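You operate a simulated robot arm through the tools that you are given. There is no shell and no other tool.

You are at the controls of a simulated two-armed robot. One attempt, no reset.

## Task
Set both collars of the shaft fixture to the HALF marks.
Fine: loosen each thumb screw, slide the collar, tighten the screw again.

Only the result counts: the job must be done as asked and must still hold three seconds after the hand-in. Knocking over, shifting, dropping, spilling or breaking anything else fails it.

## Robot
Two 7-joint arms with fingered hands on one trunk that stands fixed in place. Base frame: the origin is at the foot of the trunk, x ahead of it, y to its left, z up; the work surface is at about z = 80. Readings come in cm, rad, newtons and seconds.
The left shoulder is at [7, 16.6, 111.8], the right one opposite. With the tool pointing down near the work surface each hand reaches from about 44 to 96 cm from the base axis, measured 20 degrees to its own side. Payload 4.1 kg a hand.
The tool frame of a hand sits at the grasp point between the pads (the TCP): z along the fingers, y along the line on which they close. The tips reach 3.2 cm beyond it. The gripper opens to 10.8 cm; its body begins 3.8 cm behind the TCP. The gripper is a hand of 4 fingers: y runs from the thumb to the fingers, the wrist lies at [-1.6, -10.8, -18.6] in the tool frame, and closing takes about 1.5 s.
Orientation is told as [roll, pitch, yaw] about the base's x, y, z axes, in that order, counted from this pose: with the fingers straight down and the wrist toward the robot, the tool's x, y and z point along [0, 1, 0], [1, 0, 0] and [0, 0, -1] of the base frame.

## Interface
- The arms move only by the tool nudge_tool. It takes "left_plan", "right_plan" or both (then of equal length, played together; a hand with none holds still); each is a list of rows, each a list of 3 entries, a list of its own where there are three numbers: the turn, a rotation vector about the base's x, y, z in rad, then the shift along the base's x, y, z in cm, then the gripper command, from -1 (fully open) to 1 (shut), values between in proportion. In form: [[[wx, wy, wz], [x, y, z], grip], ...]. A call has 1 to 20 rows; each row shifts and turns the commanded pose from where the row before left it. A row lasts 0.2 s, in which the tool goes at most 5 cm and 0.15 rad; a call with a longer step from one row to the next is refused whole, and so is a gripper value outside its range. Where a pose cannot be reached the arm comes as near as it can. A force on the tool above 40 N (or 10 N above the force at the start of the call, whichever is more), or a blocked arm, ends the call early, and 0.2 s more pass. Each finger travels about 4.5 cm/s and halts on what it meets, pressing with about 32 N; the grip force reading is that of the motor and also rises with nothing between the fingers. The clock runs only during rows and for 0.2 s after the last one: add rows that do not move to give the fingers time. It gives the time, the measured TCP pose, the force on the tool (base axes), the opening and the grip force at its end, in the units of the frame above (readings bear some noise), with the torque about the TCP (base axes, N m) and any sound that the robot's microphone picked up, and new pictures: "pictures" is both (left out), scene, wrist or none (wrist: the cameras of the hands that moved).
- Cameras (640 x 400 px; columns grow to the right, rows downward): "scene" is now at [13.99, 1.47, 138.3]; the picture's right is [0.14, -0.99, 0.00], its down [-0.38, -0.05, -0.92] and it looks along [0.92, 0.13, -0.38] (base axes); focal length 349 px, centre (320, 200). "left" rides on the left gripper at [-6.4, -9.3, -13.2] in its tool frame; the picture's right is [-0.80, -0.28, 0.53], its down [0.55, -0.71, 0.45] and it looks along [0.25, 0.65, 0.72] (tool axes); focal length 247 px, centre (320, 200). "right" rides on the right gripper at [6.4, -9.3, -13.2] in its tool frame; the picture's right is [-0.80, 0.28, -0.53], its down [-0.55, -0.71, 0.45] and it looks along [-0.25, 0.65, 0.72] (tool axes); focal length 247 px, centre (320, 200). There is no depth. A picture from a camera that has moved, and an enlarged one, comes with that camera's place and axes in the base frame and with its lens. The place of the scene camera against the robot may be out by one fixed shift of up to 2.5 cm in any direction.
- slide_trunk(by): slides the trunk up (or, below 0, down) by that many cm; the arms and the scene camera ride with it, the base frame stays. It gives what a move gives, with no picture.
- grasp_type(shape, hand): the hand has 4 fingers and takes this shape, open, in about a second: jaw (thumb against the fingers, like two jaws); tri (thumb and two fingers); tip (a fingertip pinch); poke (one finger out to press); point (the index stretched); flat (the hand flat); cup (the hand cupped); fist (a fist). The gripper value then closes the fingers along that shape, each until it touches; the sizes above hold for jaw. It gives what a move gives, with no picture.
- head_to(pan, tilt): turns the head with the scene camera to pan (to the left, within 1.501 rad either way) and tilt (down, from -0.506 to 1.204), counted from straight ahead of the robot. It gives what a move gives, and a new picture of the scene camera.
- close_up(camera, box): a new picture of the part [left, top, right, bottom] of that camera's present view, enlarged. The clock stands still meanwhile.
- close_job(): hands the job in; it is judged then, once.

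Nothing tells you positions but the pictures and the camera data. Unless the task says otherwise, let go and move clear before handing in.

The tools are called after "Call:" as a command line: name --argument value ..., lists and objects as JSON in quotes. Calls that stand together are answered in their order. nudge_tool: Moves the arms, as the interface text tells. Its arguments: {"type":"object","properties":{"left_plan":{"type":"array"},"right_plan":{"type":"array"},"pictures":{"type":"string","enum":["both","scene","wrist","none"]}},"required":[]} The other tools are called the same way: slide_trunk (by) moves the trunk up or down; grasp_type (shape, hand) gives the hand a shape; head_to (pan, tilt) turns the head that bears the scene camera; close_up (camera, box) takes an enlarged picture of a part of a camera's view; close_job () hands the job in.

At the start:

```text
clock: 0.0
left_eef_pos: [60.28, 30.03, 125.81]
left_tcp_rot: [0.001, 0.0, -0.001]
left_ft_force: [0.2, -1.2, -0.4]
left_torque: [0.02, 0.03, -0.02]
left_grip_width: 10.77
left_gripper_force: 0.2
left_shape: jaw
right_eef_pos: [58.41, -20.36, 123.44]
right_tcp_rot: [0.001, -0.001, 0.001]
right_ft_force: [0.6, 0.0, 1.0]
right_torque: [0.03, -0.01, -0.04]
right_grip_width: 10.75
right_gripper_force: 0.0
right_shape: jaw
trunk travel left (down, up): [-62.5, 31.5]
head pan, tilt (commanded): [0.138, 0.391]
```

scene: 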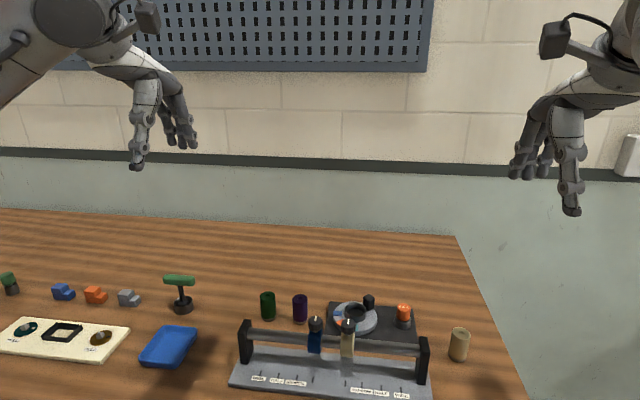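
right: 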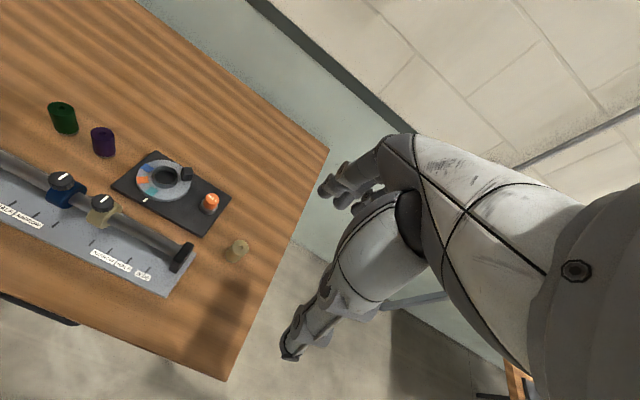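
left: 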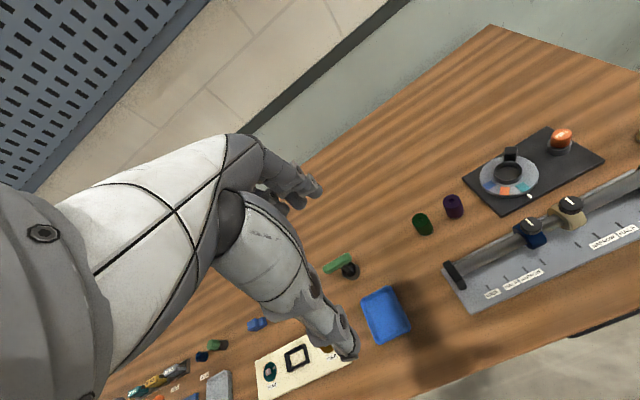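

I see the shaft fixture at the front of the table with a blue and a beige collar, each with a thumb screw on top, and label marks on the plate. I'll tilt the head down and take close-ups to read the labels.

Call:
head_to --pan 0.0 --tilt 0.75

Call:
close_up --camera "right" --box '[0, 130, 220, 300]'

Call:
close_up --camera "left" --box '[430, 120, 640, 320]'

```text
clock: 0.8
left_eef_pos: [60.44, 30.01, 125.74]
left_tcp_rot: [0.0, -0.001, 0.0]
left_ft_force: [-1.1, -0.1, -0.3]
left_torque: [0.0, -0.02, -0.02]
left_grip_width: 10.78
left_gripper_force: 0.0
left_shape: jaw
right_eef_pos: [58.42, -20.32, 123.49]
right_tcp_rot: [0.001, 0.001, -0.001]
right_ft_force: [-0.6, 0.3, 0.0]
right_torque: [0.0, -0.02, 0.03]
right_grip_width: 10.76
right_gripper_force: 0.0
right_shape: jaw
trunk travel left (down, up): [-62.5, 31.5]
head pan, tilt (commanded): [0.0, 0.75]
camera scene: at [13.1, 0.2, 135.12], right [0.0, -1.0, 0.0], down [-0.68, 0.0, -0.73], along [0.73, 0.0, -0.68], focal length 349 px, centre (320, 200)
```

scene: 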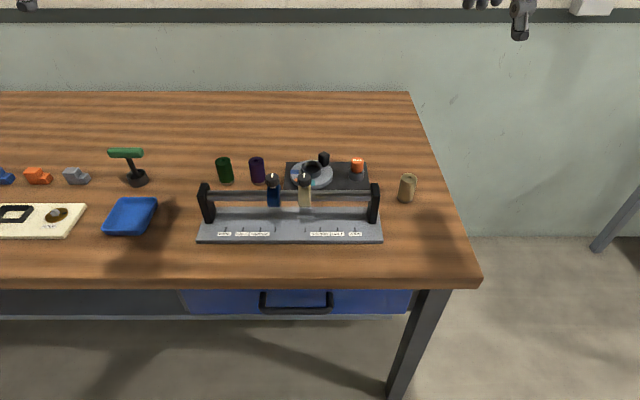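

```text
2.35 times, centred on (110, 215) of right
camera zoom: at [49.11, -13.88, 136.66], right [0.28, -0.8, 0.53], down [-0.71, -0.55, -0.45], along [0.65, -0.25, -0.72], focal length 581 px, centre (814, 165)
```

zoom: 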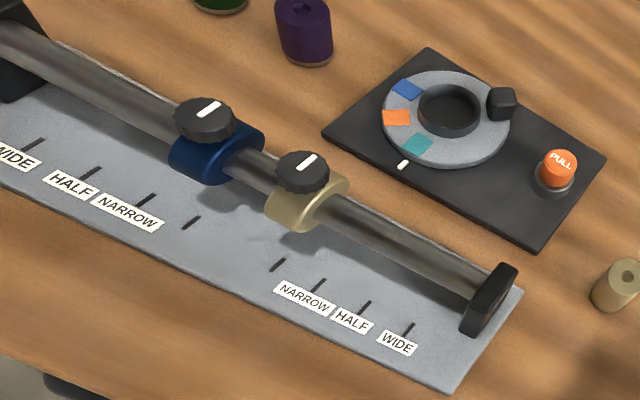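

```text
2.00 times, centred on (535, 220) of left
camera zoom: at [50.94, 23.73, 138.89], right [-0.28, -0.8, -0.53], down [-0.71, 0.55, -0.45], along [0.65, 0.25, -0.72], focal length 494 px, centre (-110, 160)
```

zoom: 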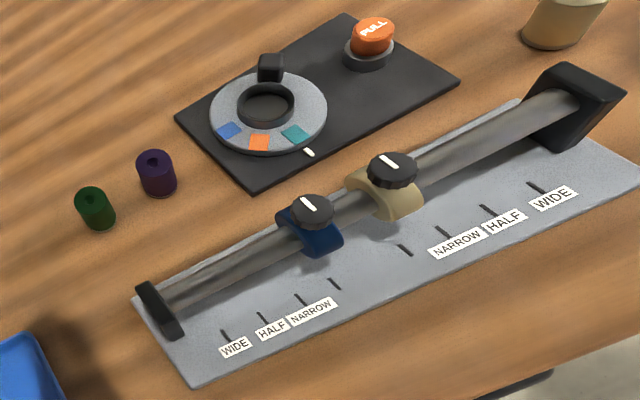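

The blue collar belongs at the left HALF mark and the beige one at the right HALF mark. I'll zoom the scene camera to measure the fixture.

Call:
close_up --camera "scene" --box '[190, 150, 390, 250]'

Call:
close_up --camera "scene" --box '[250, 165, 330, 215]'

```text
3.20 times, centred on (290, 200) of scene
camera zoom: at [13.1, 0.2, 135.12], right [0.0, -1.0, 0.0], down [-0.68, 0.0, -0.73], along [0.73, 0.0, -0.68], focal length 1117 px, centre (416, 200)
```

zoom: 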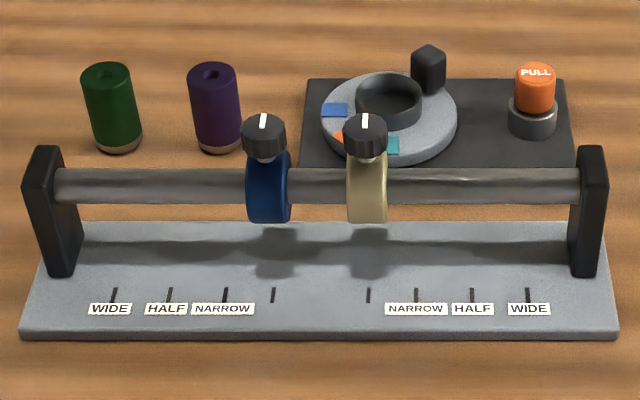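

```text
8.00 times, centred on (290, 190) of scene
camera zoom: at [13.1, 0.2, 135.12], right [0.0, -1.0, 0.0], down [-0.68, 0.0, -0.73], along [0.73, 0.0, -0.68], focal length 2792 px, centre (560, 280)
```

zoom: 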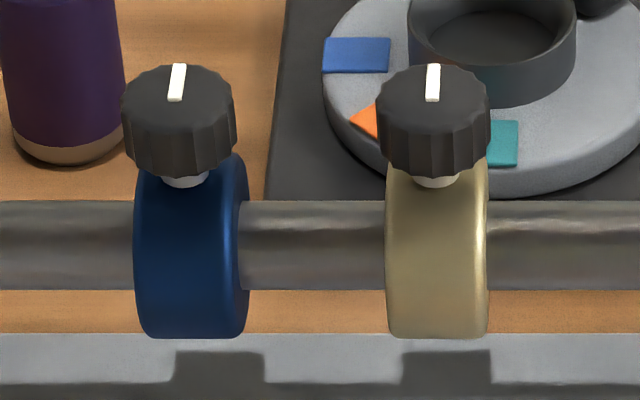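

The beige knob sits near (64.1, 3.2, 92) and the blue one near (64.2, 9.0, 92). The HALF marks are near y = -3.4 (right) and y = 15.6 (left). I'll give the right hand the three-finger shape, bring it over the beige knob high up, and look at it.

Call:
grasp_type --shape "tri" --hand "right"

Call:
nudge_tool --right_plan '[[[0, 0, 0], [0.6, 3, -2], -1], [[0, 0, 0], [0.6, 3, -2], -1], [[0, 0, 0], [0.6, 3, -2], -1], [[0, 0, 0], [0.6, 3, -2], -1], [[0, 0, 0], [0.6, 3, -2], -1], [[0, 0, 0], [0.6, 3, -2], -1], [[0, 0, 0], [0.6, 3, -1], -1], [[0, 0, 0], [0.6, 2.5, -1], -1], [[0, 0, 0], [0, 0, 0], -1], [[0, 0, 0], [0, 0, 0], -1]]' --pictures "both"

```text
clock: 1.7
left_eef_pos: [60.29, 30.13, 125.76]
left_tcp_rot: [0.0, -0.001, 0.001]
left_ft_force: [1.0, -0.8, -0.4]
left_torque: [-0.03, 0.0, 0.02]
left_grip_width: 10.75
left_gripper_force: 0.2
left_shape: jaw
right_eef_pos: [58.41, -20.44, 123.48]
right_tcp_rot: [0.001, 0.0, 0.0]
right_ft_force: [-0.5, 0.4, 0.5]
right_torque: [0.0, -0.01, -0.02]
right_grip_width: 10.78
right_gripper_force: 0.1
right_shape: tri
trunk travel left (down, up): [-62.5, 31.5]
head pan, tilt (commanded): [0.0, 0.75]
```

```text
clock: 3.9
left_eef_pos: [60.38, 30.02, 125.7]
left_tcp_rot: [0.0, 0.0, 0.0]
left_ft_force: [-0.3, 0.9, -0.2]
left_torque: [-0.06, 0.02, 0.01]
left_grip_width: 10.74
left_gripper_force: 0.0
left_shape: jaw
right_eef_pos: [63.12, 3.48, 109.45]
right_tcp_rot: [0.0, 0.0, 0.0]
right_ft_force: [0.2, -0.4, 1.2]
right_torque: [-0.03, 0.0, 0.03]
right_grip_width: 10.78
right_gripper_force: 0.1
right_shape: tri
trunk travel left (down, up): [-62.5, 31.5]
head pan, tilt (commanded): [0.0, 0.75]
camera scene: at [13.1, 0.24, 135.12], right [0.0, -1.0, 0.0], down [-0.68, 0.0, -0.73], along [0.73, 0.0, -0.68], focal length 349 px, centre (320, 200)
camera right: at [53.86, 10.01, 122.56], right [0.28, -0.8, 0.53], down [-0.71, -0.55, -0.45], along [0.65, -0.25, -0.72], focal length 247 px, centre (320, 200)
```

scene: 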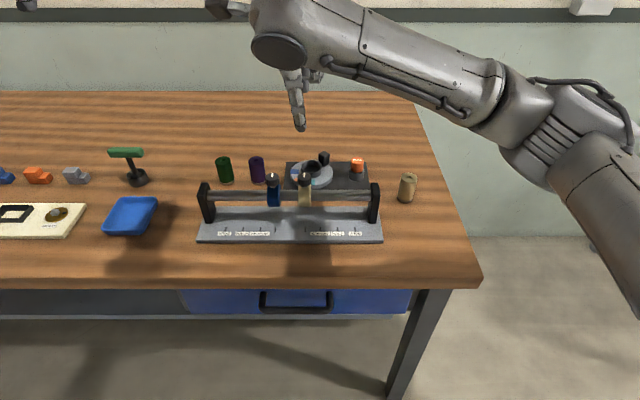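
right: 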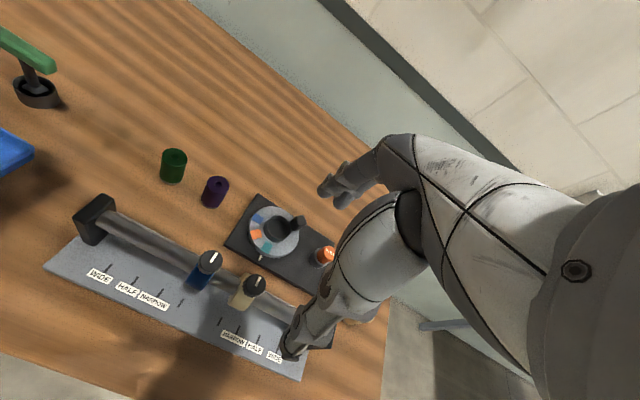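

The right hand is over the beige knob. I'll zoom in on its fingers to see the geometry of this shape.

Call:
close_up --camera "scene" --box '[220, 30, 380, 230]'

Call:
close_up --camera "right" --box '[180, 140, 420, 370]'

Call:
close_up --camera "left" --box '[430, 0, 640, 320]'

```text
2.00 times, centred on (300, 130) of scene
camera zoom: at [13.1, 0.24, 135.12], right [0.0, -1.0, 0.0], down [-0.68, 0.0, -0.73], along [0.73, 0.0, -0.68], focal length 698 px, centre (360, 340)
```

zoom: 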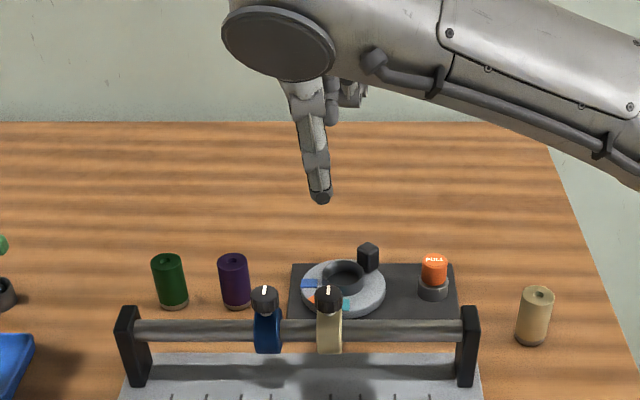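

```text
1.74 times, centred on (300, 255) of right
camera zoom: at [53.86, 10.01, 122.56], right [0.28, -0.8, 0.53], down [-0.71, -0.55, -0.45], along [0.65, -0.25, -0.72], focal length 430 px, centre (355, 104)
```

zoom: 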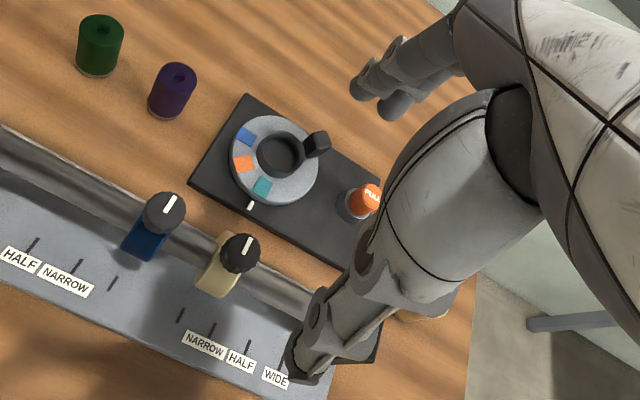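

```text
1.25 times, centred on (535, 160) of left
camera zoom: at [50.94, 23.77, 138.88], right [-0.28, -0.8, -0.53], down [-0.71, 0.55, -0.45], along [0.65, 0.25, -0.72], focal length 309 px, centre (51, 250)
```

zoom: 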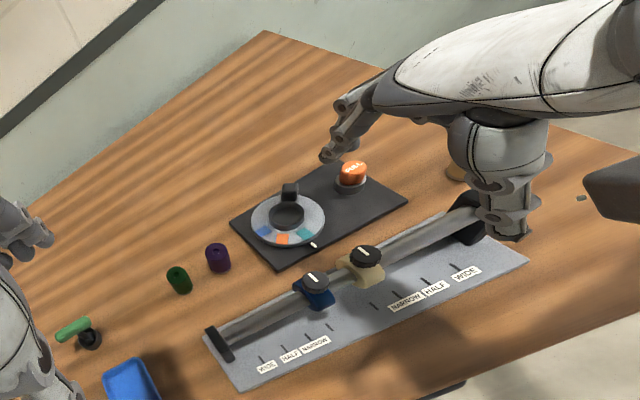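

The thumb faces the robot and two fingers oppose it. Before touching anything, I'll close partway in the air at about knob width to see where the fingertips go.

Call:
nudge_tool --right_plan '[[[0, 0, 0], [0.5, -0.1, -2], 0.4], [[0, 0, 0], [0.5, -0.1, -2], 0.4], [[0, 0, 0], [0, 0, -2], 0.4], [[0, 0, 0], [0, 0, -1], 0.4], [[0, 0, 0], [0, 0, 0], 0.4], [[0, 0, 0], [0, 0, 0], 0.4], [[0, 0, 0], [0, 0, 0], 0.4], [[0, 0, 0], [0, 0, 0], 0.4]]' --pictures "none"

Call:
close_up --camera "scene" --box '[250, 70, 370, 230]'

Call:
close_up --camera "right" --box '[180, 140, 420, 370]'

Call:
close_up --camera "left" --box '[480, 60, 640, 240]'

```text
clock: 5.7
left_eef_pos: [60.24, 30.06, 125.66]
left_tcp_rot: [0.0, 0.0, 0.0]
left_ft_force: [0.8, 0.1, 0.8]
left_torque: [-0.06, -0.01, -0.01]
left_grip_width: 10.76
left_gripper_force: 0.1
left_shape: jaw
right_eef_pos: [64.13, 3.0, 102.55]
right_tcp_rot: [-0.001, 0.0, -0.001]
right_ft_force: [0.3, -0.1, -0.1]
right_torque: [-0.02, -0.01, 0.02]
right_grip_width: 3.28
right_gripper_force: 0.0
right_shape: tri
trunk travel left (down, up): [-62.5, 31.5]
head pan, tilt (commanded): [0.0, 0.75]
```

```text
2.50 times, centred on (310, 150) of scene
camera zoom: at [13.09, 0.21, 135.12], right [0.0, -1.0, 0.0], down [-0.68, 0.0, -0.73], along [0.73, 0.0, -0.68], focal length 873 px, centre (345, 325)
```

zoom: 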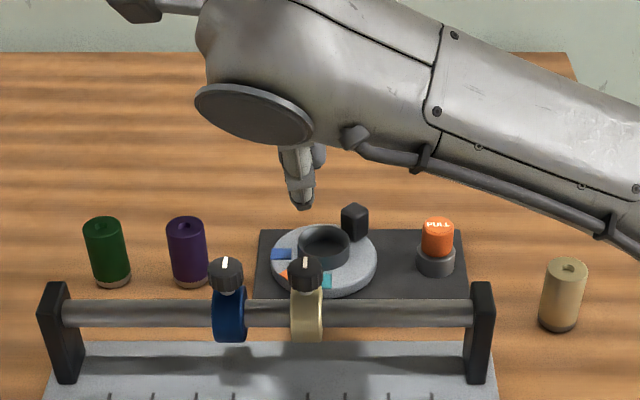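

```text
1.74 times, centred on (300, 255) of right
camera zoom: at [54.86, 9.49, 115.66], right [0.28, -0.8, 0.53], down [-0.71, -0.55, -0.45], along [0.65, -0.25, -0.72], focal length 430 px, centre (355, 104)
```

zoom: 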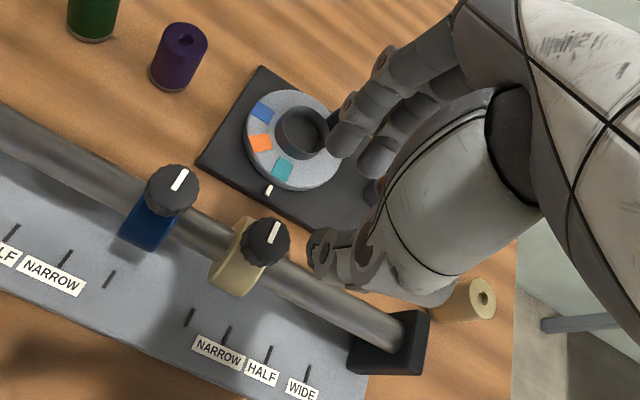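

```text
2.22 times, centred on (560, 150) of left
camera zoom: at [50.94, 23.74, 138.89], right [-0.28, -0.8, -0.53], down [-0.71, 0.55, -0.45], along [0.65, 0.25, -0.72], focal length 549 px, centre (-213, 311)
```

zoom: 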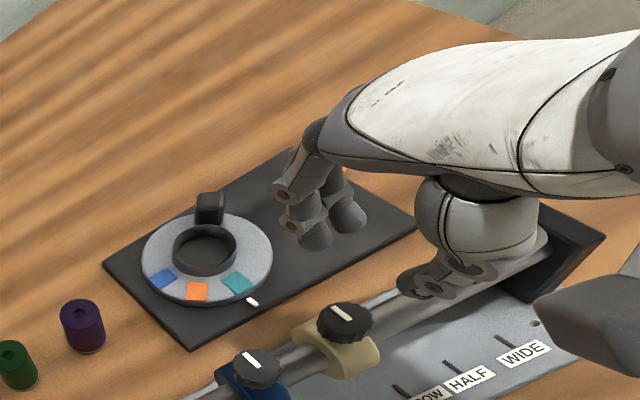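

The pads straddle the TCP as expected, and the beige knob top is at about (63.95, 3.22, 92.2). I'll test in the air how far the right hand can yaw clockwise, so I have a long counterclockwise twist available.

Call:
nudge_tool --right_plan '[[[0, 0, -0.15], [0, 0, 0], -0.2], [[0, 0, -0.15], [0, 0, 0], -0.2], [[0, 0, -0.15], [0, 0, 0], -0.2], [[0, 0, -0.15], [0, 0, 0], -0.2], [[0, 0, -0.15], [0, 0, 0], -0.2], [[0, 0, -0.15], [0, 0, 0], -0.2], [[0, 0, -0.15], [0, 0, 0], -0.2], [[0, 0, -0.15], [0, 0, 0], -0.2], [[0, 0, 0], [0, 0, 0], -0.2]]' --pictures "scene"

```text
clock: 7.7
left_eef_pos: [60.21, 29.91, 125.8]
left_tcp_rot: [0.0, -0.001, 0.001]
left_ft_force: [-0.9, -0.8, 0.2]
left_torque: [-0.02, 0.01, -0.02]
left_grip_width: 10.75
left_gripper_force: 0.0
left_shape: jaw
right_eef_pos: [64.01, 2.86, 102.5]
right_tcp_rot: [-0.001, -0.001, -1.201]
right_ft_force: [0.3, 0.2, 0.3]
right_torque: [0.01, -0.02, -0.01]
right_grip_width: 6.44
right_gripper_force: 0.1
right_shape: tri
trunk travel left (down, up): [-62.5, 31.5]
head pan, tilt (commanded): [0.0, 0.75]
camera scene: at [13.1, 0.17, 135.12], right [0.0, -1.0, 0.0], down [-0.68, 0.0, -0.73], along [0.73, 0.0, -0.68], focal length 349 px, centre (320, 200)
```

scene: 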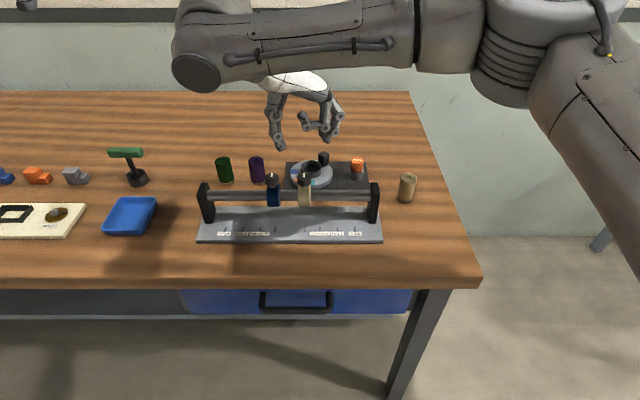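

Yaw -1.2 is reachable. I'll set yaw -0.9 with a moderate opening, correct the position over the beige knob, and go down to just above it to check alignment.

Call:
nudge_tool --right_plan '[[[0, 0, 0.15], [-0.13, 0.3, -1.5], -0.05], [[0, 0, 0.15], [0, 0, -1.5], -0.05], [[0, 0, 0], [0, 0, -1.5], -0.05], [[0, 0, 0], [0, 0, -1], -0.05], [[0, 0, 0], [0, 0, 0], -0.05], [[0, 0, 0], [0, 0, 0], -0.05]]' --pictures "wrist"

Call:
close_up --camera "scene" --box '[240, 100, 360, 220]'

Call:
close_up --camera "left" --box '[480, 100, 640, 260]'

```text
clock: 9.1
left_eef_pos: [60.33, 30.14, 125.71]
left_tcp_rot: [0.001, -0.001, -0.001]
left_ft_force: [0.3, -0.1, -0.2]
left_torque: [0.01, 0.0, 0.02]
left_grip_width: 10.76
left_gripper_force: 0.0
left_shape: jaw
right_eef_pos: [64.01, 3.26, 97.01]
right_tcp_rot: [-0.001, 0.0, -0.901]
right_ft_force: [-0.2, -0.7, -0.2]
right_torque: [-0.01, 0.01, 0.0]
right_grip_width: 5.71
right_gripper_force: 0.0
right_shape: tri
trunk travel left (down, up): [-62.5, 31.5]
head pan, tilt (commanded): [0.0, 0.75]
camera right: at [63.28, 14.55, 110.12], right [-0.45, -0.72, 0.53], down [-0.87, 0.21, -0.45], along [0.21, -0.66, -0.72], focal length 247 px, centre (320, 200)
```

right: 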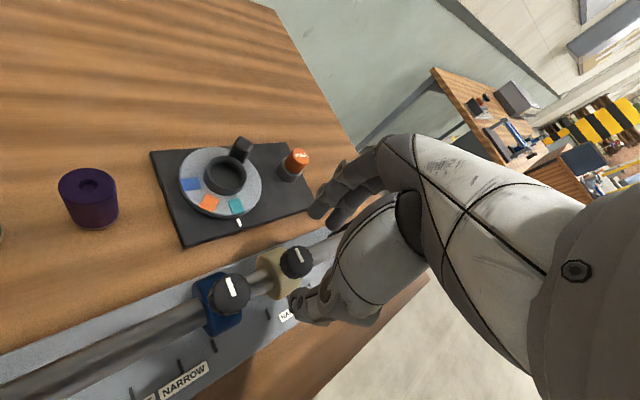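

```text
3.33 times, centred on (300, 160) of scene
camera zoom: at [13.11, 0.22, 135.11], right [0.0, -1.0, 0.0], down [-0.68, 0.0, -0.73], along [0.73, 0.0, -0.68], focal length 1164 px, centre (387, 333)
```

zoom: 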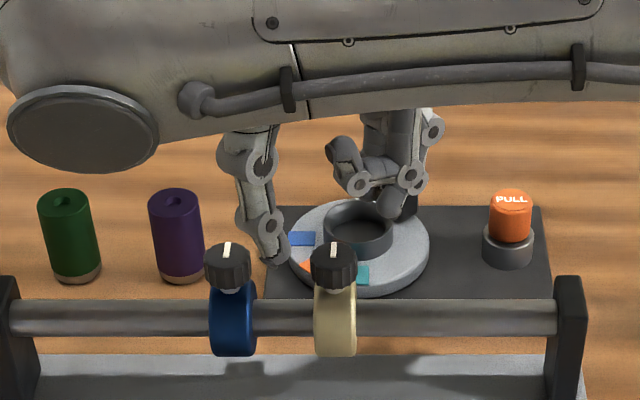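

```text
2.50 times, centred on (560, 180) of left
camera zoom: at [50.96, 23.74, 138.88], right [-0.28, -0.8, -0.53], down [-0.71, 0.55, -0.45], along [0.65, 0.25, -0.72], focal length 617 px, centre (-280, 250)
```

zoom: 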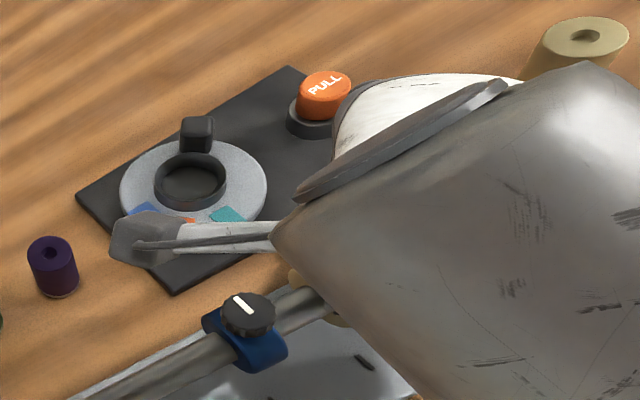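

The thumb and fingers straddle the beige knob with clearance to the blue one. I'll lower to the grasp height and close on the knob.

Call:
nudge_tool --right_plan '[[[0, 0, 0], [0, 0, -1], -0.05], [[0, 0, 0], [0, 0, -1], -0.05], [[0, 0, 0], [0, 0, -1], -0.05], [[0, 0, 0], [0, 0, -0.8], -0.05], [[0, 0, 0], [0, 0, 0], -0.05]]' --pictures "wrist"

Call:
close_up --camera "scene" --box '[250, 120, 350, 220]'

Call:
close_up --camera "right" --box '[180, 200, 380, 350]'

```text
clock: 10.3
left_eef_pos: [60.26, 30.08, 125.7]
left_tcp_rot: [0.0, 0.001, 0.0]
left_ft_force: [0.3, -0.4, 0.2]
left_torque: [0.0, -0.03, -0.04]
left_grip_width: 10.77
left_gripper_force: 0.0
left_shape: jaw
right_eef_pos: [64.06, 3.33, 93.21]
right_tcp_rot: [-0.001, 0.001, -0.901]
right_ft_force: [0.4, 0.0, 0.8]
right_torque: [0.01, -0.02, -0.01]
right_grip_width: 5.71
right_gripper_force: 0.0
right_shape: tri
trunk travel left (down, up): [-62.5, 31.5]
head pan, tilt (commanded): [0.0, 0.75]
camera right: at [63.3, 14.56, 106.33], right [-0.45, -0.72, 0.53], down [-0.87, 0.21, -0.45], along [0.21, -0.66, -0.72], focal length 247 px, centre (320, 200)
```

right: 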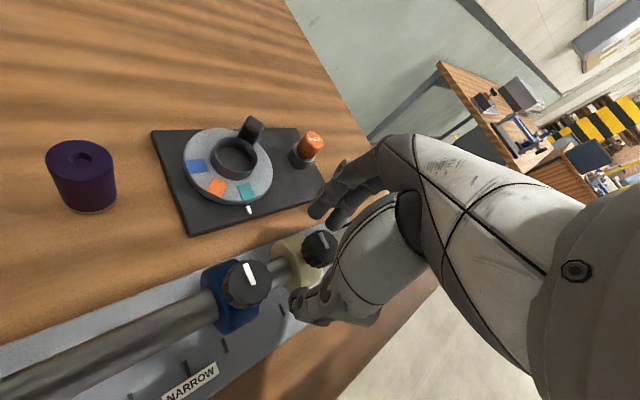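

```text
4.00 times, centred on (300, 170) of scene
camera zoom: at [13.08, 0.21, 135.12], right [0.0, -1.0, 0.0], down [-0.68, 0.0, -0.73], along [0.73, 0.0, -0.68], focal length 1396 px, centre (400, 320)
```

zoom: 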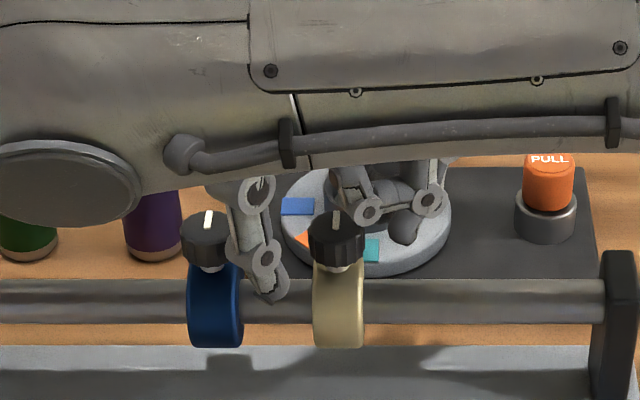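

```text
2.67 times, centred on (280, 275) of right
camera zoom: at [63.3, 14.56, 106.33], right [-0.45, -0.72, 0.53], down [-0.87, 0.21, -0.45], along [0.21, -0.66, -0.72], focal length 659 px, centre (427, 0)
```

zoom: 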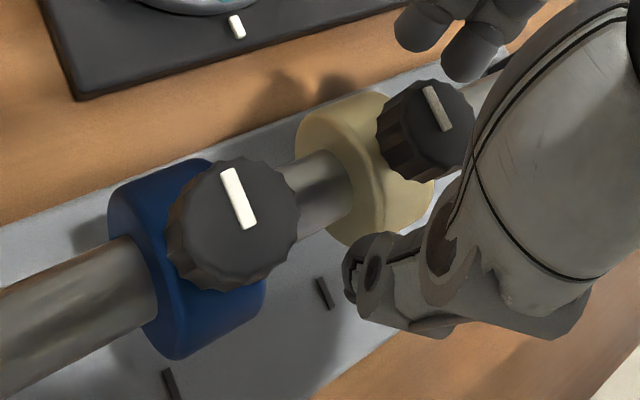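

The fingertips are at knob height and clear of the collar. I'll close on the beige knob and check the grip.

Call:
nudge_tool --right_plan '[[[0, 0, 0], [0, 0, 0], 0.3], [[0, 0, 0], [0, 0, 0], 0.5], [[0, 0, 0], [0, 0, 0], 0.7], [[0, 0, 0], [0, 0, 0], 1], [[0, 0, 0], [0, 0, 0], 1], [[0, 0, 0], [0, 0, 0], 1], [[0, 0, 0], [0, 0, 0], 1]]' --pictures "wrist"

Call:
close_up --camera "scene" --box '[250, 120, 350, 220]'

Call:
close_up --camera "right" --box '[180, 200, 380, 350]'

```text
clock: 11.9
left_eef_pos: [60.29, 29.95, 125.62]
left_tcp_rot: [0.0, -0.001, 0.001]
left_ft_force: [-0.8, 0.2, 0.0]
left_torque: [0.02, 0.0, 0.01]
left_grip_width: 10.78
left_gripper_force: 0.1
left_shape: jaw
right_eef_pos: [64.07, 3.24, 93.2]
right_tcp_rot: [-0.001, 0.001, -0.899]
right_ft_force: [-1.1, 0.0, -4.8]
right_torque: [0.05, 0.09, -0.01]
right_grip_width: 1.75
right_gripper_force: 32.4
right_shape: tri
trunk travel left (down, up): [-62.5, 31.5]
head pan, tilt (commanded): [0.0, 0.75]
camera right: at [63.32, 14.58, 106.28], right [-0.45, -0.72, 0.53], down [-0.87, 0.21, -0.45], along [0.21, -0.66, -0.72], focal length 247 px, centre (320, 200)
```

right: 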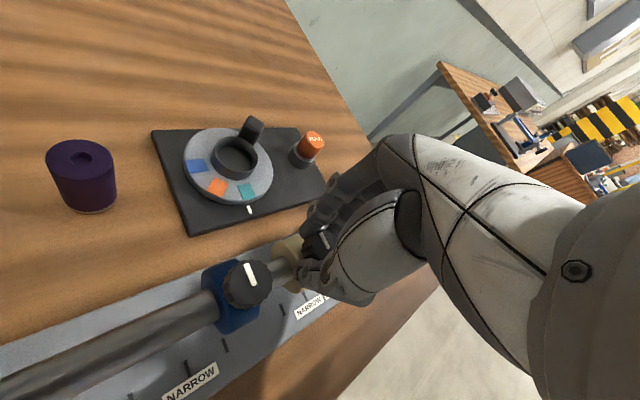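

```text
4.00 times, centred on (300, 170) of scene
camera zoom: at [13.14, 0.22, 135.11], right [0.0, -1.0, 0.0], down [-0.68, 0.0, -0.73], along [0.73, 0.0, -0.68], focal length 1396 px, centre (400, 320)
```

zoom: 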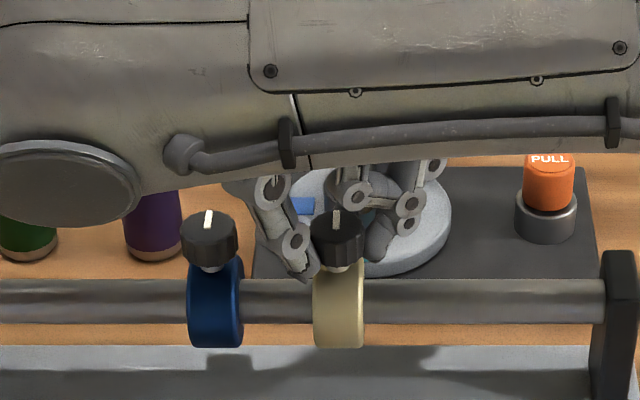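

```text
2.67 times, centred on (280, 275) of right
camera zoom: at [63.32, 14.58, 106.28], right [-0.45, -0.72, 0.53], down [-0.87, 0.21, -0.45], along [0.21, -0.66, -0.72], focal length 659 px, centre (427, 0)
```

zoom: 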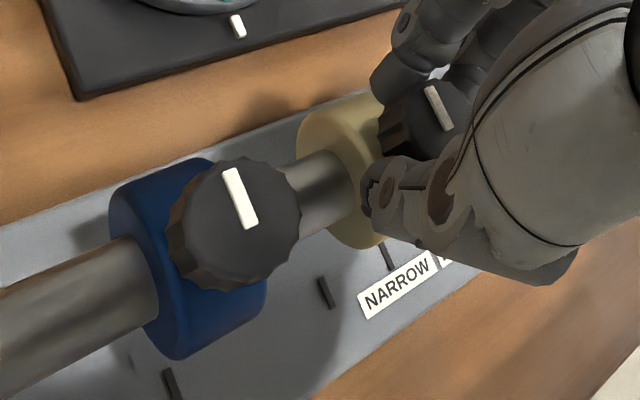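

The knob is gripped at 32 N. I'll twist counterclockwise a first 0.6 rad and look at the white pointer.

Call:
nudge_tool --right_plan '[[[0, 0, 0.1], [0, 0, 0], 1], [[0, 0, 0.1], [0, 0, 0], 1], [[0, 0, 0.1], [0, 0, 0], 1], [[0, 0, 0.1], [0, 0, 0], 1], [[0, 0, 0.1], [0, 0, 0], 1], [[0, 0, 0.1], [0, 0, 0], 1]]' --pictures "wrist"

Call:
close_up --camera "scene" --box '[250, 120, 350, 220]'

Call:
close_up --camera "right" --box '[180, 200, 380, 350]'

```text
clock: 13.3
left_eef_pos: [60.3, 30.06, 125.7]
left_tcp_rot: [0.0, 0.002, 0.001]
left_ft_force: [0.4, 0.1, 0.1]
left_torque: [0.02, 0.03, 0.0]
left_grip_width: 10.76
left_gripper_force: 0.0
left_shape: jaw
right_eef_pos: [63.95, 3.25, 93.28]
right_tcp_rot: [-0.002, 0.0, -0.3]
right_ft_force: [-9.9, 0.3, -9.1]
right_torque: [0.05, 0.29, -0.05]
right_grip_width: 1.69
right_gripper_force: 32.3
right_shape: tri
trunk travel left (down, up): [-62.5, 31.5]
head pan, tilt (commanded): [0.0, 0.75]
camera right: at [57.03, 12.18, 106.34], right [0.04, -0.85, 0.53], down [-0.84, -0.32, -0.45], along [0.55, -0.43, -0.72], focal length 247 px, centre (320, 200)
```

right: 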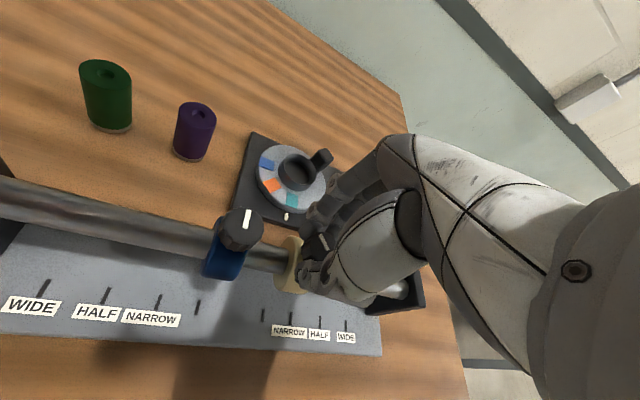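

```text
4.00 times, centred on (300, 170) of scene
camera zoom: at [13.04, 0.23, 135.12], right [0.0, -1.0, 0.0], down [-0.68, 0.0, -0.73], along [0.73, 0.0, -0.68], focal length 1396 px, centre (400, 320)
```

zoom: 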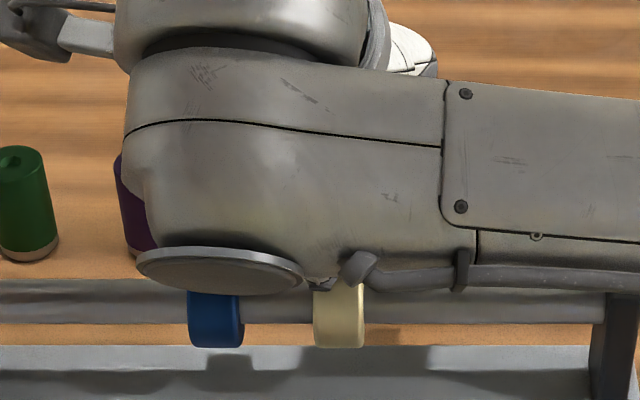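

```text
2.67 times, centred on (280, 275) of right
camera zoom: at [57.03, 12.18, 106.34], right [0.04, -0.85, 0.53], down [-0.84, -0.32, -0.45], along [0.55, -0.43, -0.72], focal length 659 px, centre (427, 0)
```

zoom: 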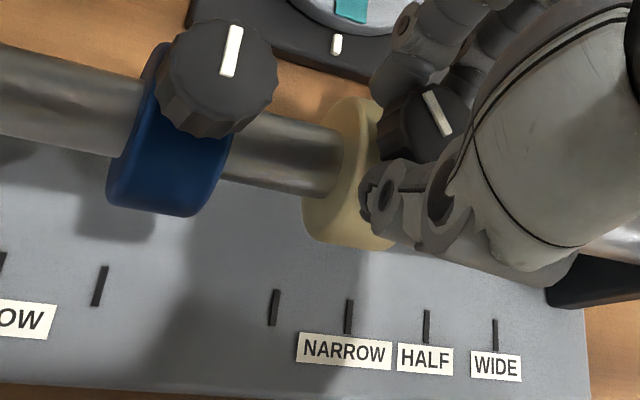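

The pointer turned with the hand, so the grip holds. I'll continue counterclockwise, easing the side load slightly.

Call:
nudge_tool --right_plan '[[[0, 0, 0.1], [-0.05, 0, 0], 1], [[0, 0, 0.1], [-0.05, 0, 0], 1], [[0, 0, 0.1], [0, 0, 0], 1], [[0, 0, 0.1], [0, 0, 0], 1], [[0, 0, 0.1], [0, 0, 0], 1], [[0, 0, 0.1], [0, 0, 0], 1]]' --pictures "wrist"

Call:
close_up --camera "right" --box '[180, 200, 380, 350]'

```text
clock: 14.7
left_eef_pos: [60.12, 29.96, 125.77]
left_tcp_rot: [-0.001, -0.001, -0.001]
left_ft_force: [0.2, -0.7, 0.7]
left_torque: [-0.02, -0.01, -0.02]
left_grip_width: 10.79
left_gripper_force: 0.0
left_shape: jaw
right_eef_pos: [63.9, 3.21, 93.3]
right_tcp_rot: [-0.002, 0.003, 0.302]
right_ft_force: [-11.9, 0.2, -9.6]
right_torque: [-0.03, 0.35, -0.07]
right_grip_width: 1.66
right_gripper_force: 31.9
right_shape: tri
trunk travel left (down, up): [-62.5, 31.5]
head pan, tilt (commanded): [0.0, 0.75]
camera right: at [53.12, 6.6, 106.37], right [0.51, -0.68, 0.53], down [-0.51, -0.73, -0.45], along [0.69, -0.04, -0.72], focal length 247 px, centre (320, 200)
```

right: 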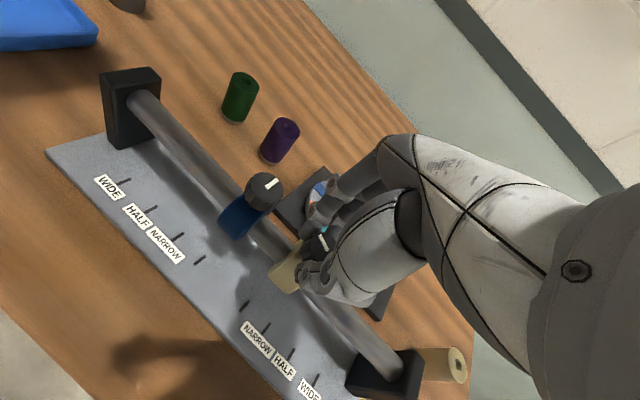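

```text
2.67 times, centred on (280, 275) of right
camera zoom: at [53.12, 6.6, 106.37], right [0.51, -0.68, 0.53], down [-0.51, -0.73, -0.45], along [0.69, -0.04, -0.72], focal length 659 px, centre (427, 0)
```

zoom: 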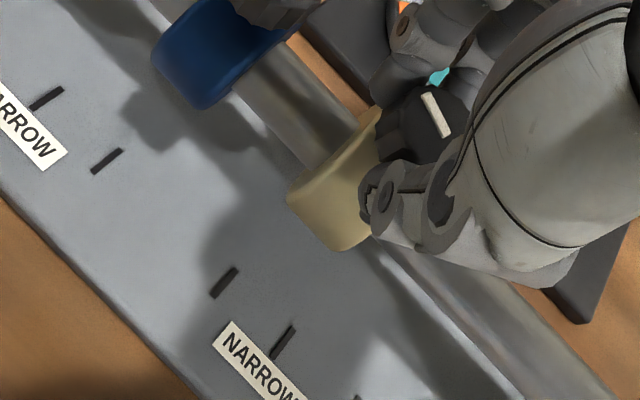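

Still turning well at 1.2 rad total. I'll continue another 0.9 rad, nudging the hand a bit to relieve the load.

Call:
nudge_tool --right_plan '[[[0, 0, 0.1], [-0.1, 0, -0.05], 1], [[0, 0, 0.1], [-0.05, 0, 0], 1], [[0, 0, 0.1], [0, 0, 0], 1], [[0, 0, 0.1], [0, 0, 0], 1], [[0, 0, 0.1], [0, 0, 0], 1], [[0, 0, 0.1], [0, 0, 0], 1], [[0, 0, 0.1], [0, 0, 0], 1], [[0, 0, 0.1], [0, 0, 0], 1], [[0, 0, 0.1], [0, 0, 0], 1]]' --pictures "wrist"

Call:
close_up --camera "right" --box '[180, 200, 380, 350]'

```text
clock: 16.7
left_eef_pos: [60.02, 29.8, 125.92]
left_tcp_rot: [0.002, -0.002, 0.0]
left_ft_force: [-0.8, 0.8, 0.7]
left_torque: [0.03, 0.0, 0.01]
left_grip_width: 10.79
left_gripper_force: 0.0
left_shape: jaw
right_eef_pos: [63.66, 3.06, 93.19]
right_tcp_rot: [0.0, -0.002, 1.202]
right_ft_force: [-20.4, -9.4, -6.0]
right_torque: [-0.21, 0.54, -0.89]
right_grip_width: 1.67
right_gripper_force: 31.7
right_shape: tri
trunk travel left (down, up): [-62.5, 31.5]
head pan, tilt (commanded): [0.0, 0.75]
camera right: at [54.27, -3.19, 106.35], right [0.85, -0.02, 0.53], down [0.26, -0.86, -0.45], along [0.47, 0.52, -0.72], focal length 247 px, centre (320, 200)
```

right: 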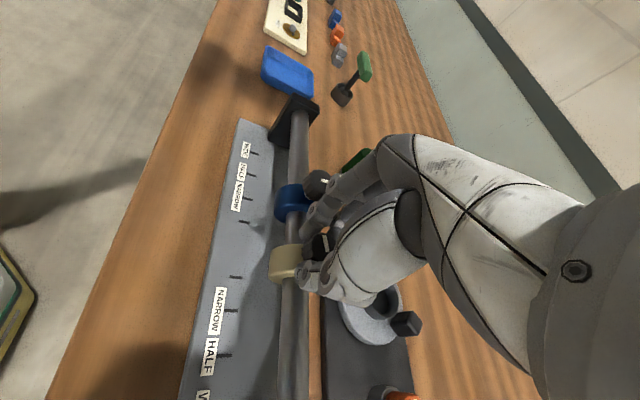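

```text
2.67 times, centred on (280, 275) of right
camera zoom: at [54.27, -3.19, 106.35], right [0.85, -0.02, 0.53], down [0.26, -0.86, -0.45], along [0.47, 0.52, -0.72], focal length 659 px, centre (427, 0)
```

zoom: 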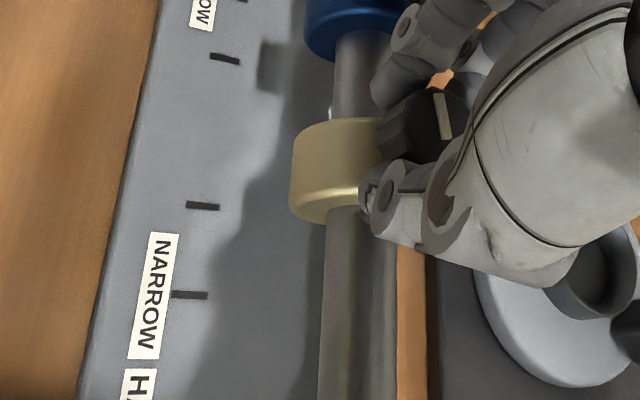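

Resistance rose (torque -0.89) and the pointer started to lag, so the screw may be at its open stop after roughly 1.8 rad. I'll ease the twist back a touch and test whether the collar slides toward -y.

Call:
nudge_tool --right_plan '[[[0, 0, -0.1], [0.1, 0, 0], 1], [[0, 0, -0.1], [0.05, 0, 0], 1], [[0, 0, 0], [0, 0, 0], 1]]' --pictures "none"

Call:
nudge_tool --right_plan '[[[0, 0, 0], [0, -0.2, 0], 1], [[0, 0, 0], [0, -0.2, 0], 1], [[0, 0, 0], [0, -0.2, 0], 1]]' --pictures "wrist"

Call:
close_up --camera "right" --box '[180, 150, 380, 350]'

Call:
close_up --camera "left" --box '[440, 100, 640, 300]'

```text
clock: 17.5
left_eef_pos: [60.02, 29.9, 125.91]
left_tcp_rot: [0.0, -0.001, 0.0]
left_ft_force: [0.3, 0.4, 1.4]
left_torque: [0.02, -0.01, 0.03]
left_grip_width: 10.76
left_gripper_force: 0.1
left_shape: jaw
right_eef_pos: [63.89, 3.25, 93.26]
right_tcp_rot: [0.0, -0.001, 1.001]
right_ft_force: [-22.0, -6.3, -4.1]
right_torque: [-0.19, 0.59, -0.03]
right_grip_width: 1.62
right_gripper_force: 31.9
right_shape: tri
trunk travel left (down, up): [-62.5, 31.5]
head pan, tilt (commanded): [0.0, 0.75]
```

```text
clock: 18.3
left_eef_pos: [60.0, 30.09, 125.96]
left_tcp_rot: [0.0, -0.002, 0.001]
left_ft_force: [-0.1, -0.3, 0.7]
left_torque: [0.0, -0.01, -0.03]
left_grip_width: 10.77
left_gripper_force: 0.0
left_shape: jaw
right_eef_pos: [63.88, 2.82, 93.24]
right_tcp_rot: [-0.002, -0.002, 1.001]
right_ft_force: [-22.6, 0.4, -4.6]
right_torque: [-0.03, 0.55, -0.04]
right_grip_width: 1.65
right_gripper_force: 31.6
right_shape: tri
trunk travel left (down, up): [-62.5, 31.5]
head pan, tilt (commanded): [0.0, 0.75]
camera right: at [53.3, -1.55, 106.35], right [0.82, -0.19, 0.53], down [0.08, -0.89, -0.45], along [0.56, 0.41, -0.72], focal length 247 px, centre (320, 200)
```

right: 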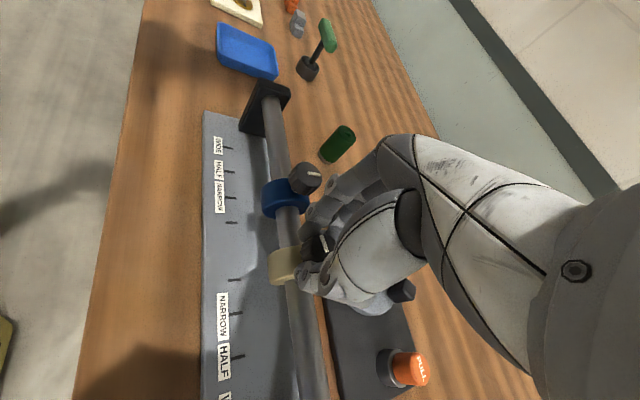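

```text
2.00 times, centred on (280, 250) of right
camera zoom: at [53.3, -1.55, 106.35], right [0.82, -0.19, 0.53], down [0.08, -0.89, -0.45], along [0.56, 0.41, -0.72], focal length 494 px, centre (400, 100)
```

zoom: 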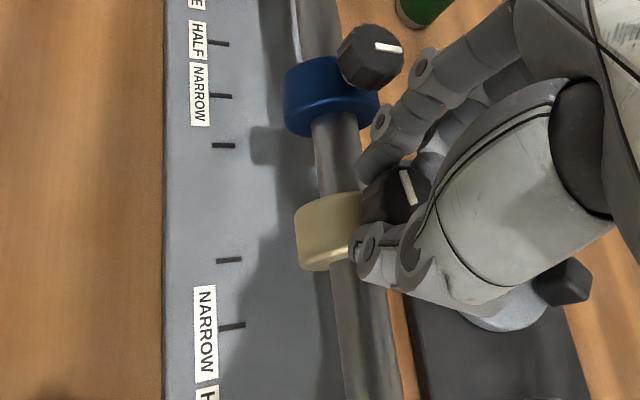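

```text
2.00 times, centred on (540, 200) of left
camera zoom: at [50.61, 23.76, 139.02], right [-0.28, -0.8, -0.53], down [-0.7, 0.55, -0.45], along [0.65, 0.25, -0.72], focal length 494 px, centre (-120, 200)
```

zoom: 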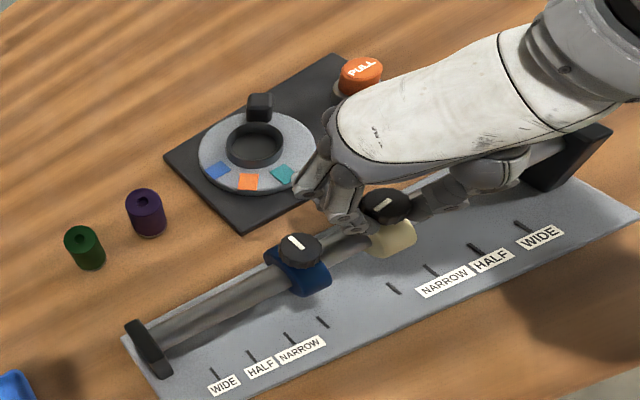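

The collar moved with the hand at low force, so it is loose. I'll slide it most of the way toward the right HALF mark while easing the x load.

Call:
nudge_tool --right_plan '[[[0, 0, 0], [-0.1, -0.4, 0], 1], [[0, 0, 0], [-0.1, -0.4, 0], 1], [[0, 0, 0], [0, -0.4, 0], 1], [[0, 0, 0], [0, -0.4, 0], 1]]' --pictures "wrist"

Call:
close_up --camera "right" --box '[180, 150, 380, 350]'

```text
clock: 19.3
left_eef_pos: [60.14, 30.0, 125.84]
left_tcp_rot: [0.001, -0.001, 0.001]
left_ft_force: [0.0, 0.2, -0.3]
left_torque: [0.02, 0.01, 0.01]
left_grip_width: 10.76
left_gripper_force: 0.0
left_shape: jaw
right_eef_pos: [63.72, 1.11, 93.15]
right_tcp_rot: [0.0, -0.002, 1.0]
right_ft_force: [-12.3, 0.7, -3.1]
right_torque: [0.01, 0.29, -0.02]
right_grip_width: 1.65
right_gripper_force: 32.4
right_shape: tri
trunk travel left (down, up): [-62.5, 31.5]
head pan, tilt (commanded): [0.0, 0.75]
camera right: at [53.26, -3.26, 106.34], right [0.82, -0.19, 0.53], down [0.08, -0.89, -0.45], along [0.56, 0.41, -0.72], focal length 247 px, centre (320, 200)
```

right: 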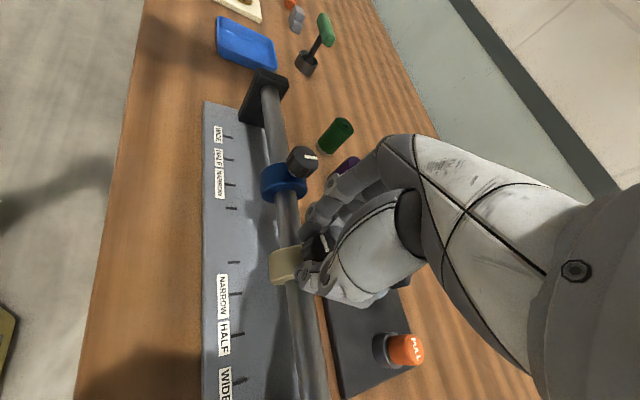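

```text
2.00 times, centred on (280, 250) of right
camera zoom: at [53.26, -3.26, 106.34], right [0.82, -0.19, 0.53], down [0.08, -0.89, -0.45], along [0.56, 0.41, -0.72], focal length 494 px, centre (400, 100)
```

zoom: 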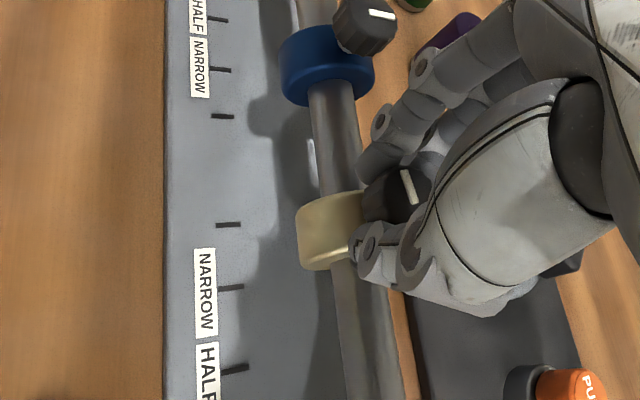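

The collar is sliding freely. I'll keep going to just short of the HALF mark and then measure.

Call:
nudge_tool --right_plan '[[[0, 0, 0], [-0.1, -0.5, 0], 1], [[0, 0, 0], [-0.1, -0.5, 0], 1], [[0, 0, 0], [0, -0.5, 0], 1], [[0, 0, 0], [0, -0.5, 0], 1], [[0, 0, 0], [0, -0.5, 0], 1], [[0, 0, 0], [0, -0.5, 0], 1], [[0, 0, 0], [0, -0.5, 0], 1], [[0, 0, 0], [0, -0.5, 0], 1], [[0, 0, 0], [0, -0.2, 0], 1], [[0, 0, 0], [0, 0, 0], 1]]' --pictures "both"

Call:
close_up --camera "right" --box '[180, 150, 380, 350]'

Call:
close_up --camera "scene" --box '[240, 160, 400, 260]'

Call:
close_up --camera "left" --box '[440, 100, 640, 300]'

```text
clock: 21.5
left_eef_pos: [60.3, 30.06, 125.72]
left_tcp_rot: [0.0, 0.0, 0.0]
left_ft_force: [-0.1, 0.4, 0.0]
left_torque: [-0.03, -0.03, -0.01]
left_grip_width: 10.77
left_gripper_force: 0.0
left_shape: jaw
right_eef_pos: [63.59, -3.09, 93.18]
right_tcp_rot: [0.002, -0.002, 1.0]
right_ft_force: [6.2, 0.8, 1.4]
right_torque: [0.02, -0.15, -0.08]
right_grip_width: 1.72
right_gripper_force: 32.2
right_shape: tri
trunk travel left (down, up): [-62.5, 31.5]
head pan, tilt (commanded): [0.0, 0.75]
camera scene: at [13.17, 0.22, 135.11], right [0.0, -1.0, 0.0], down [-0.68, 0.0, -0.73], along [0.73, 0.0, -0.68], focal length 349 px, centre (320, 200)
camera right: at [53.1, -7.35, 106.31], right [0.82, -0.19, 0.53], down [0.08, -0.89, -0.45], along [0.56, 0.41, -0.72], focal length 247 px, centre (320, 200)
```

scene: 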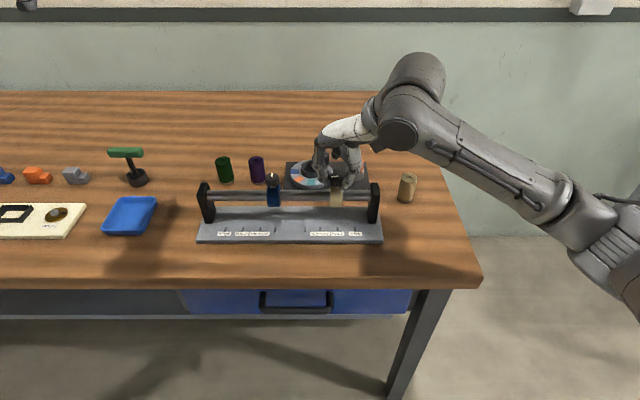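
right: 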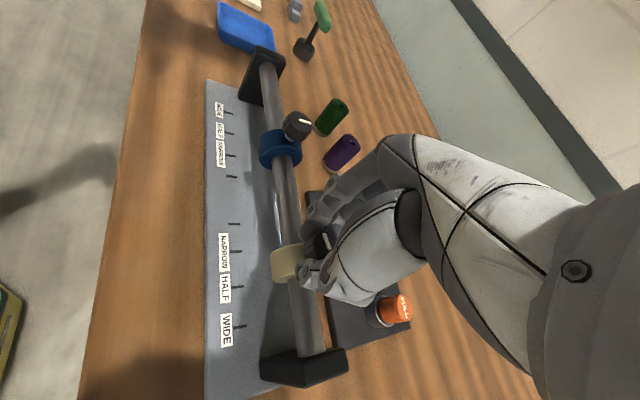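

```text
2.00 times, centred on (280, 250) of right
camera zoom: at [53.1, -7.35, 106.31], right [0.82, -0.19, 0.53], down [0.08, -0.89, -0.45], along [0.56, 0.41, -0.72], focal length 494 px, centre (400, 100)
```

zoom: 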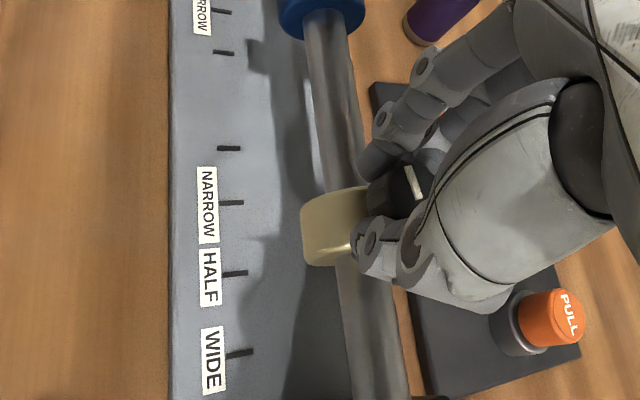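

```text
4.00 times, centred on (320, 210) of scene
camera zoom: at [13.17, 0.22, 135.11], right [0.0, -1.0, 0.0], down [-0.68, 0.0, -0.73], along [0.73, 0.0, -0.68], focal length 1396 px, centre (320, 160)
```

zoom: 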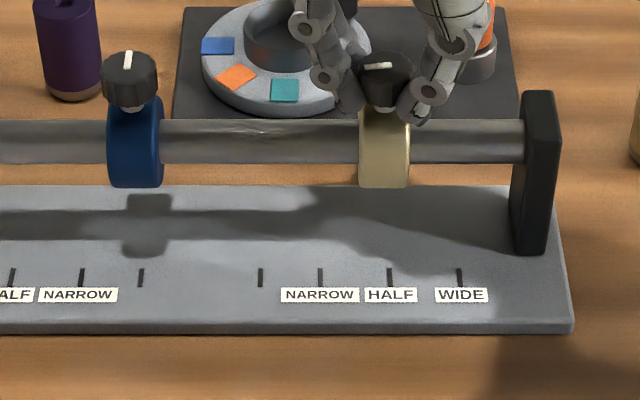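

```text
2.00 times, centred on (540, 200) of left
camera zoom: at [51.02, 23.75, 138.85], right [-0.28, -0.8, -0.53], down [-0.71, 0.55, -0.45], along [0.65, 0.25, -0.72], focal length 494 px, centre (-120, 200)
```

zoom: 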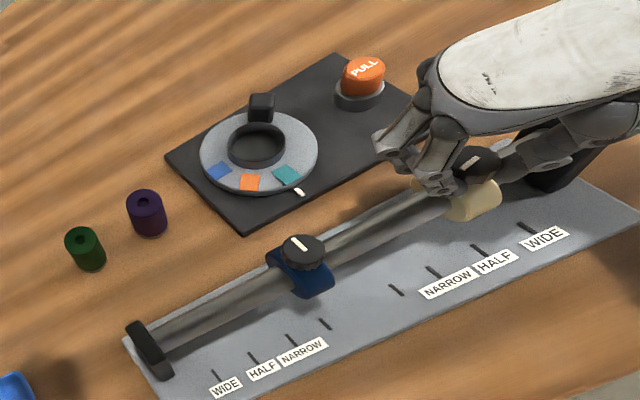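

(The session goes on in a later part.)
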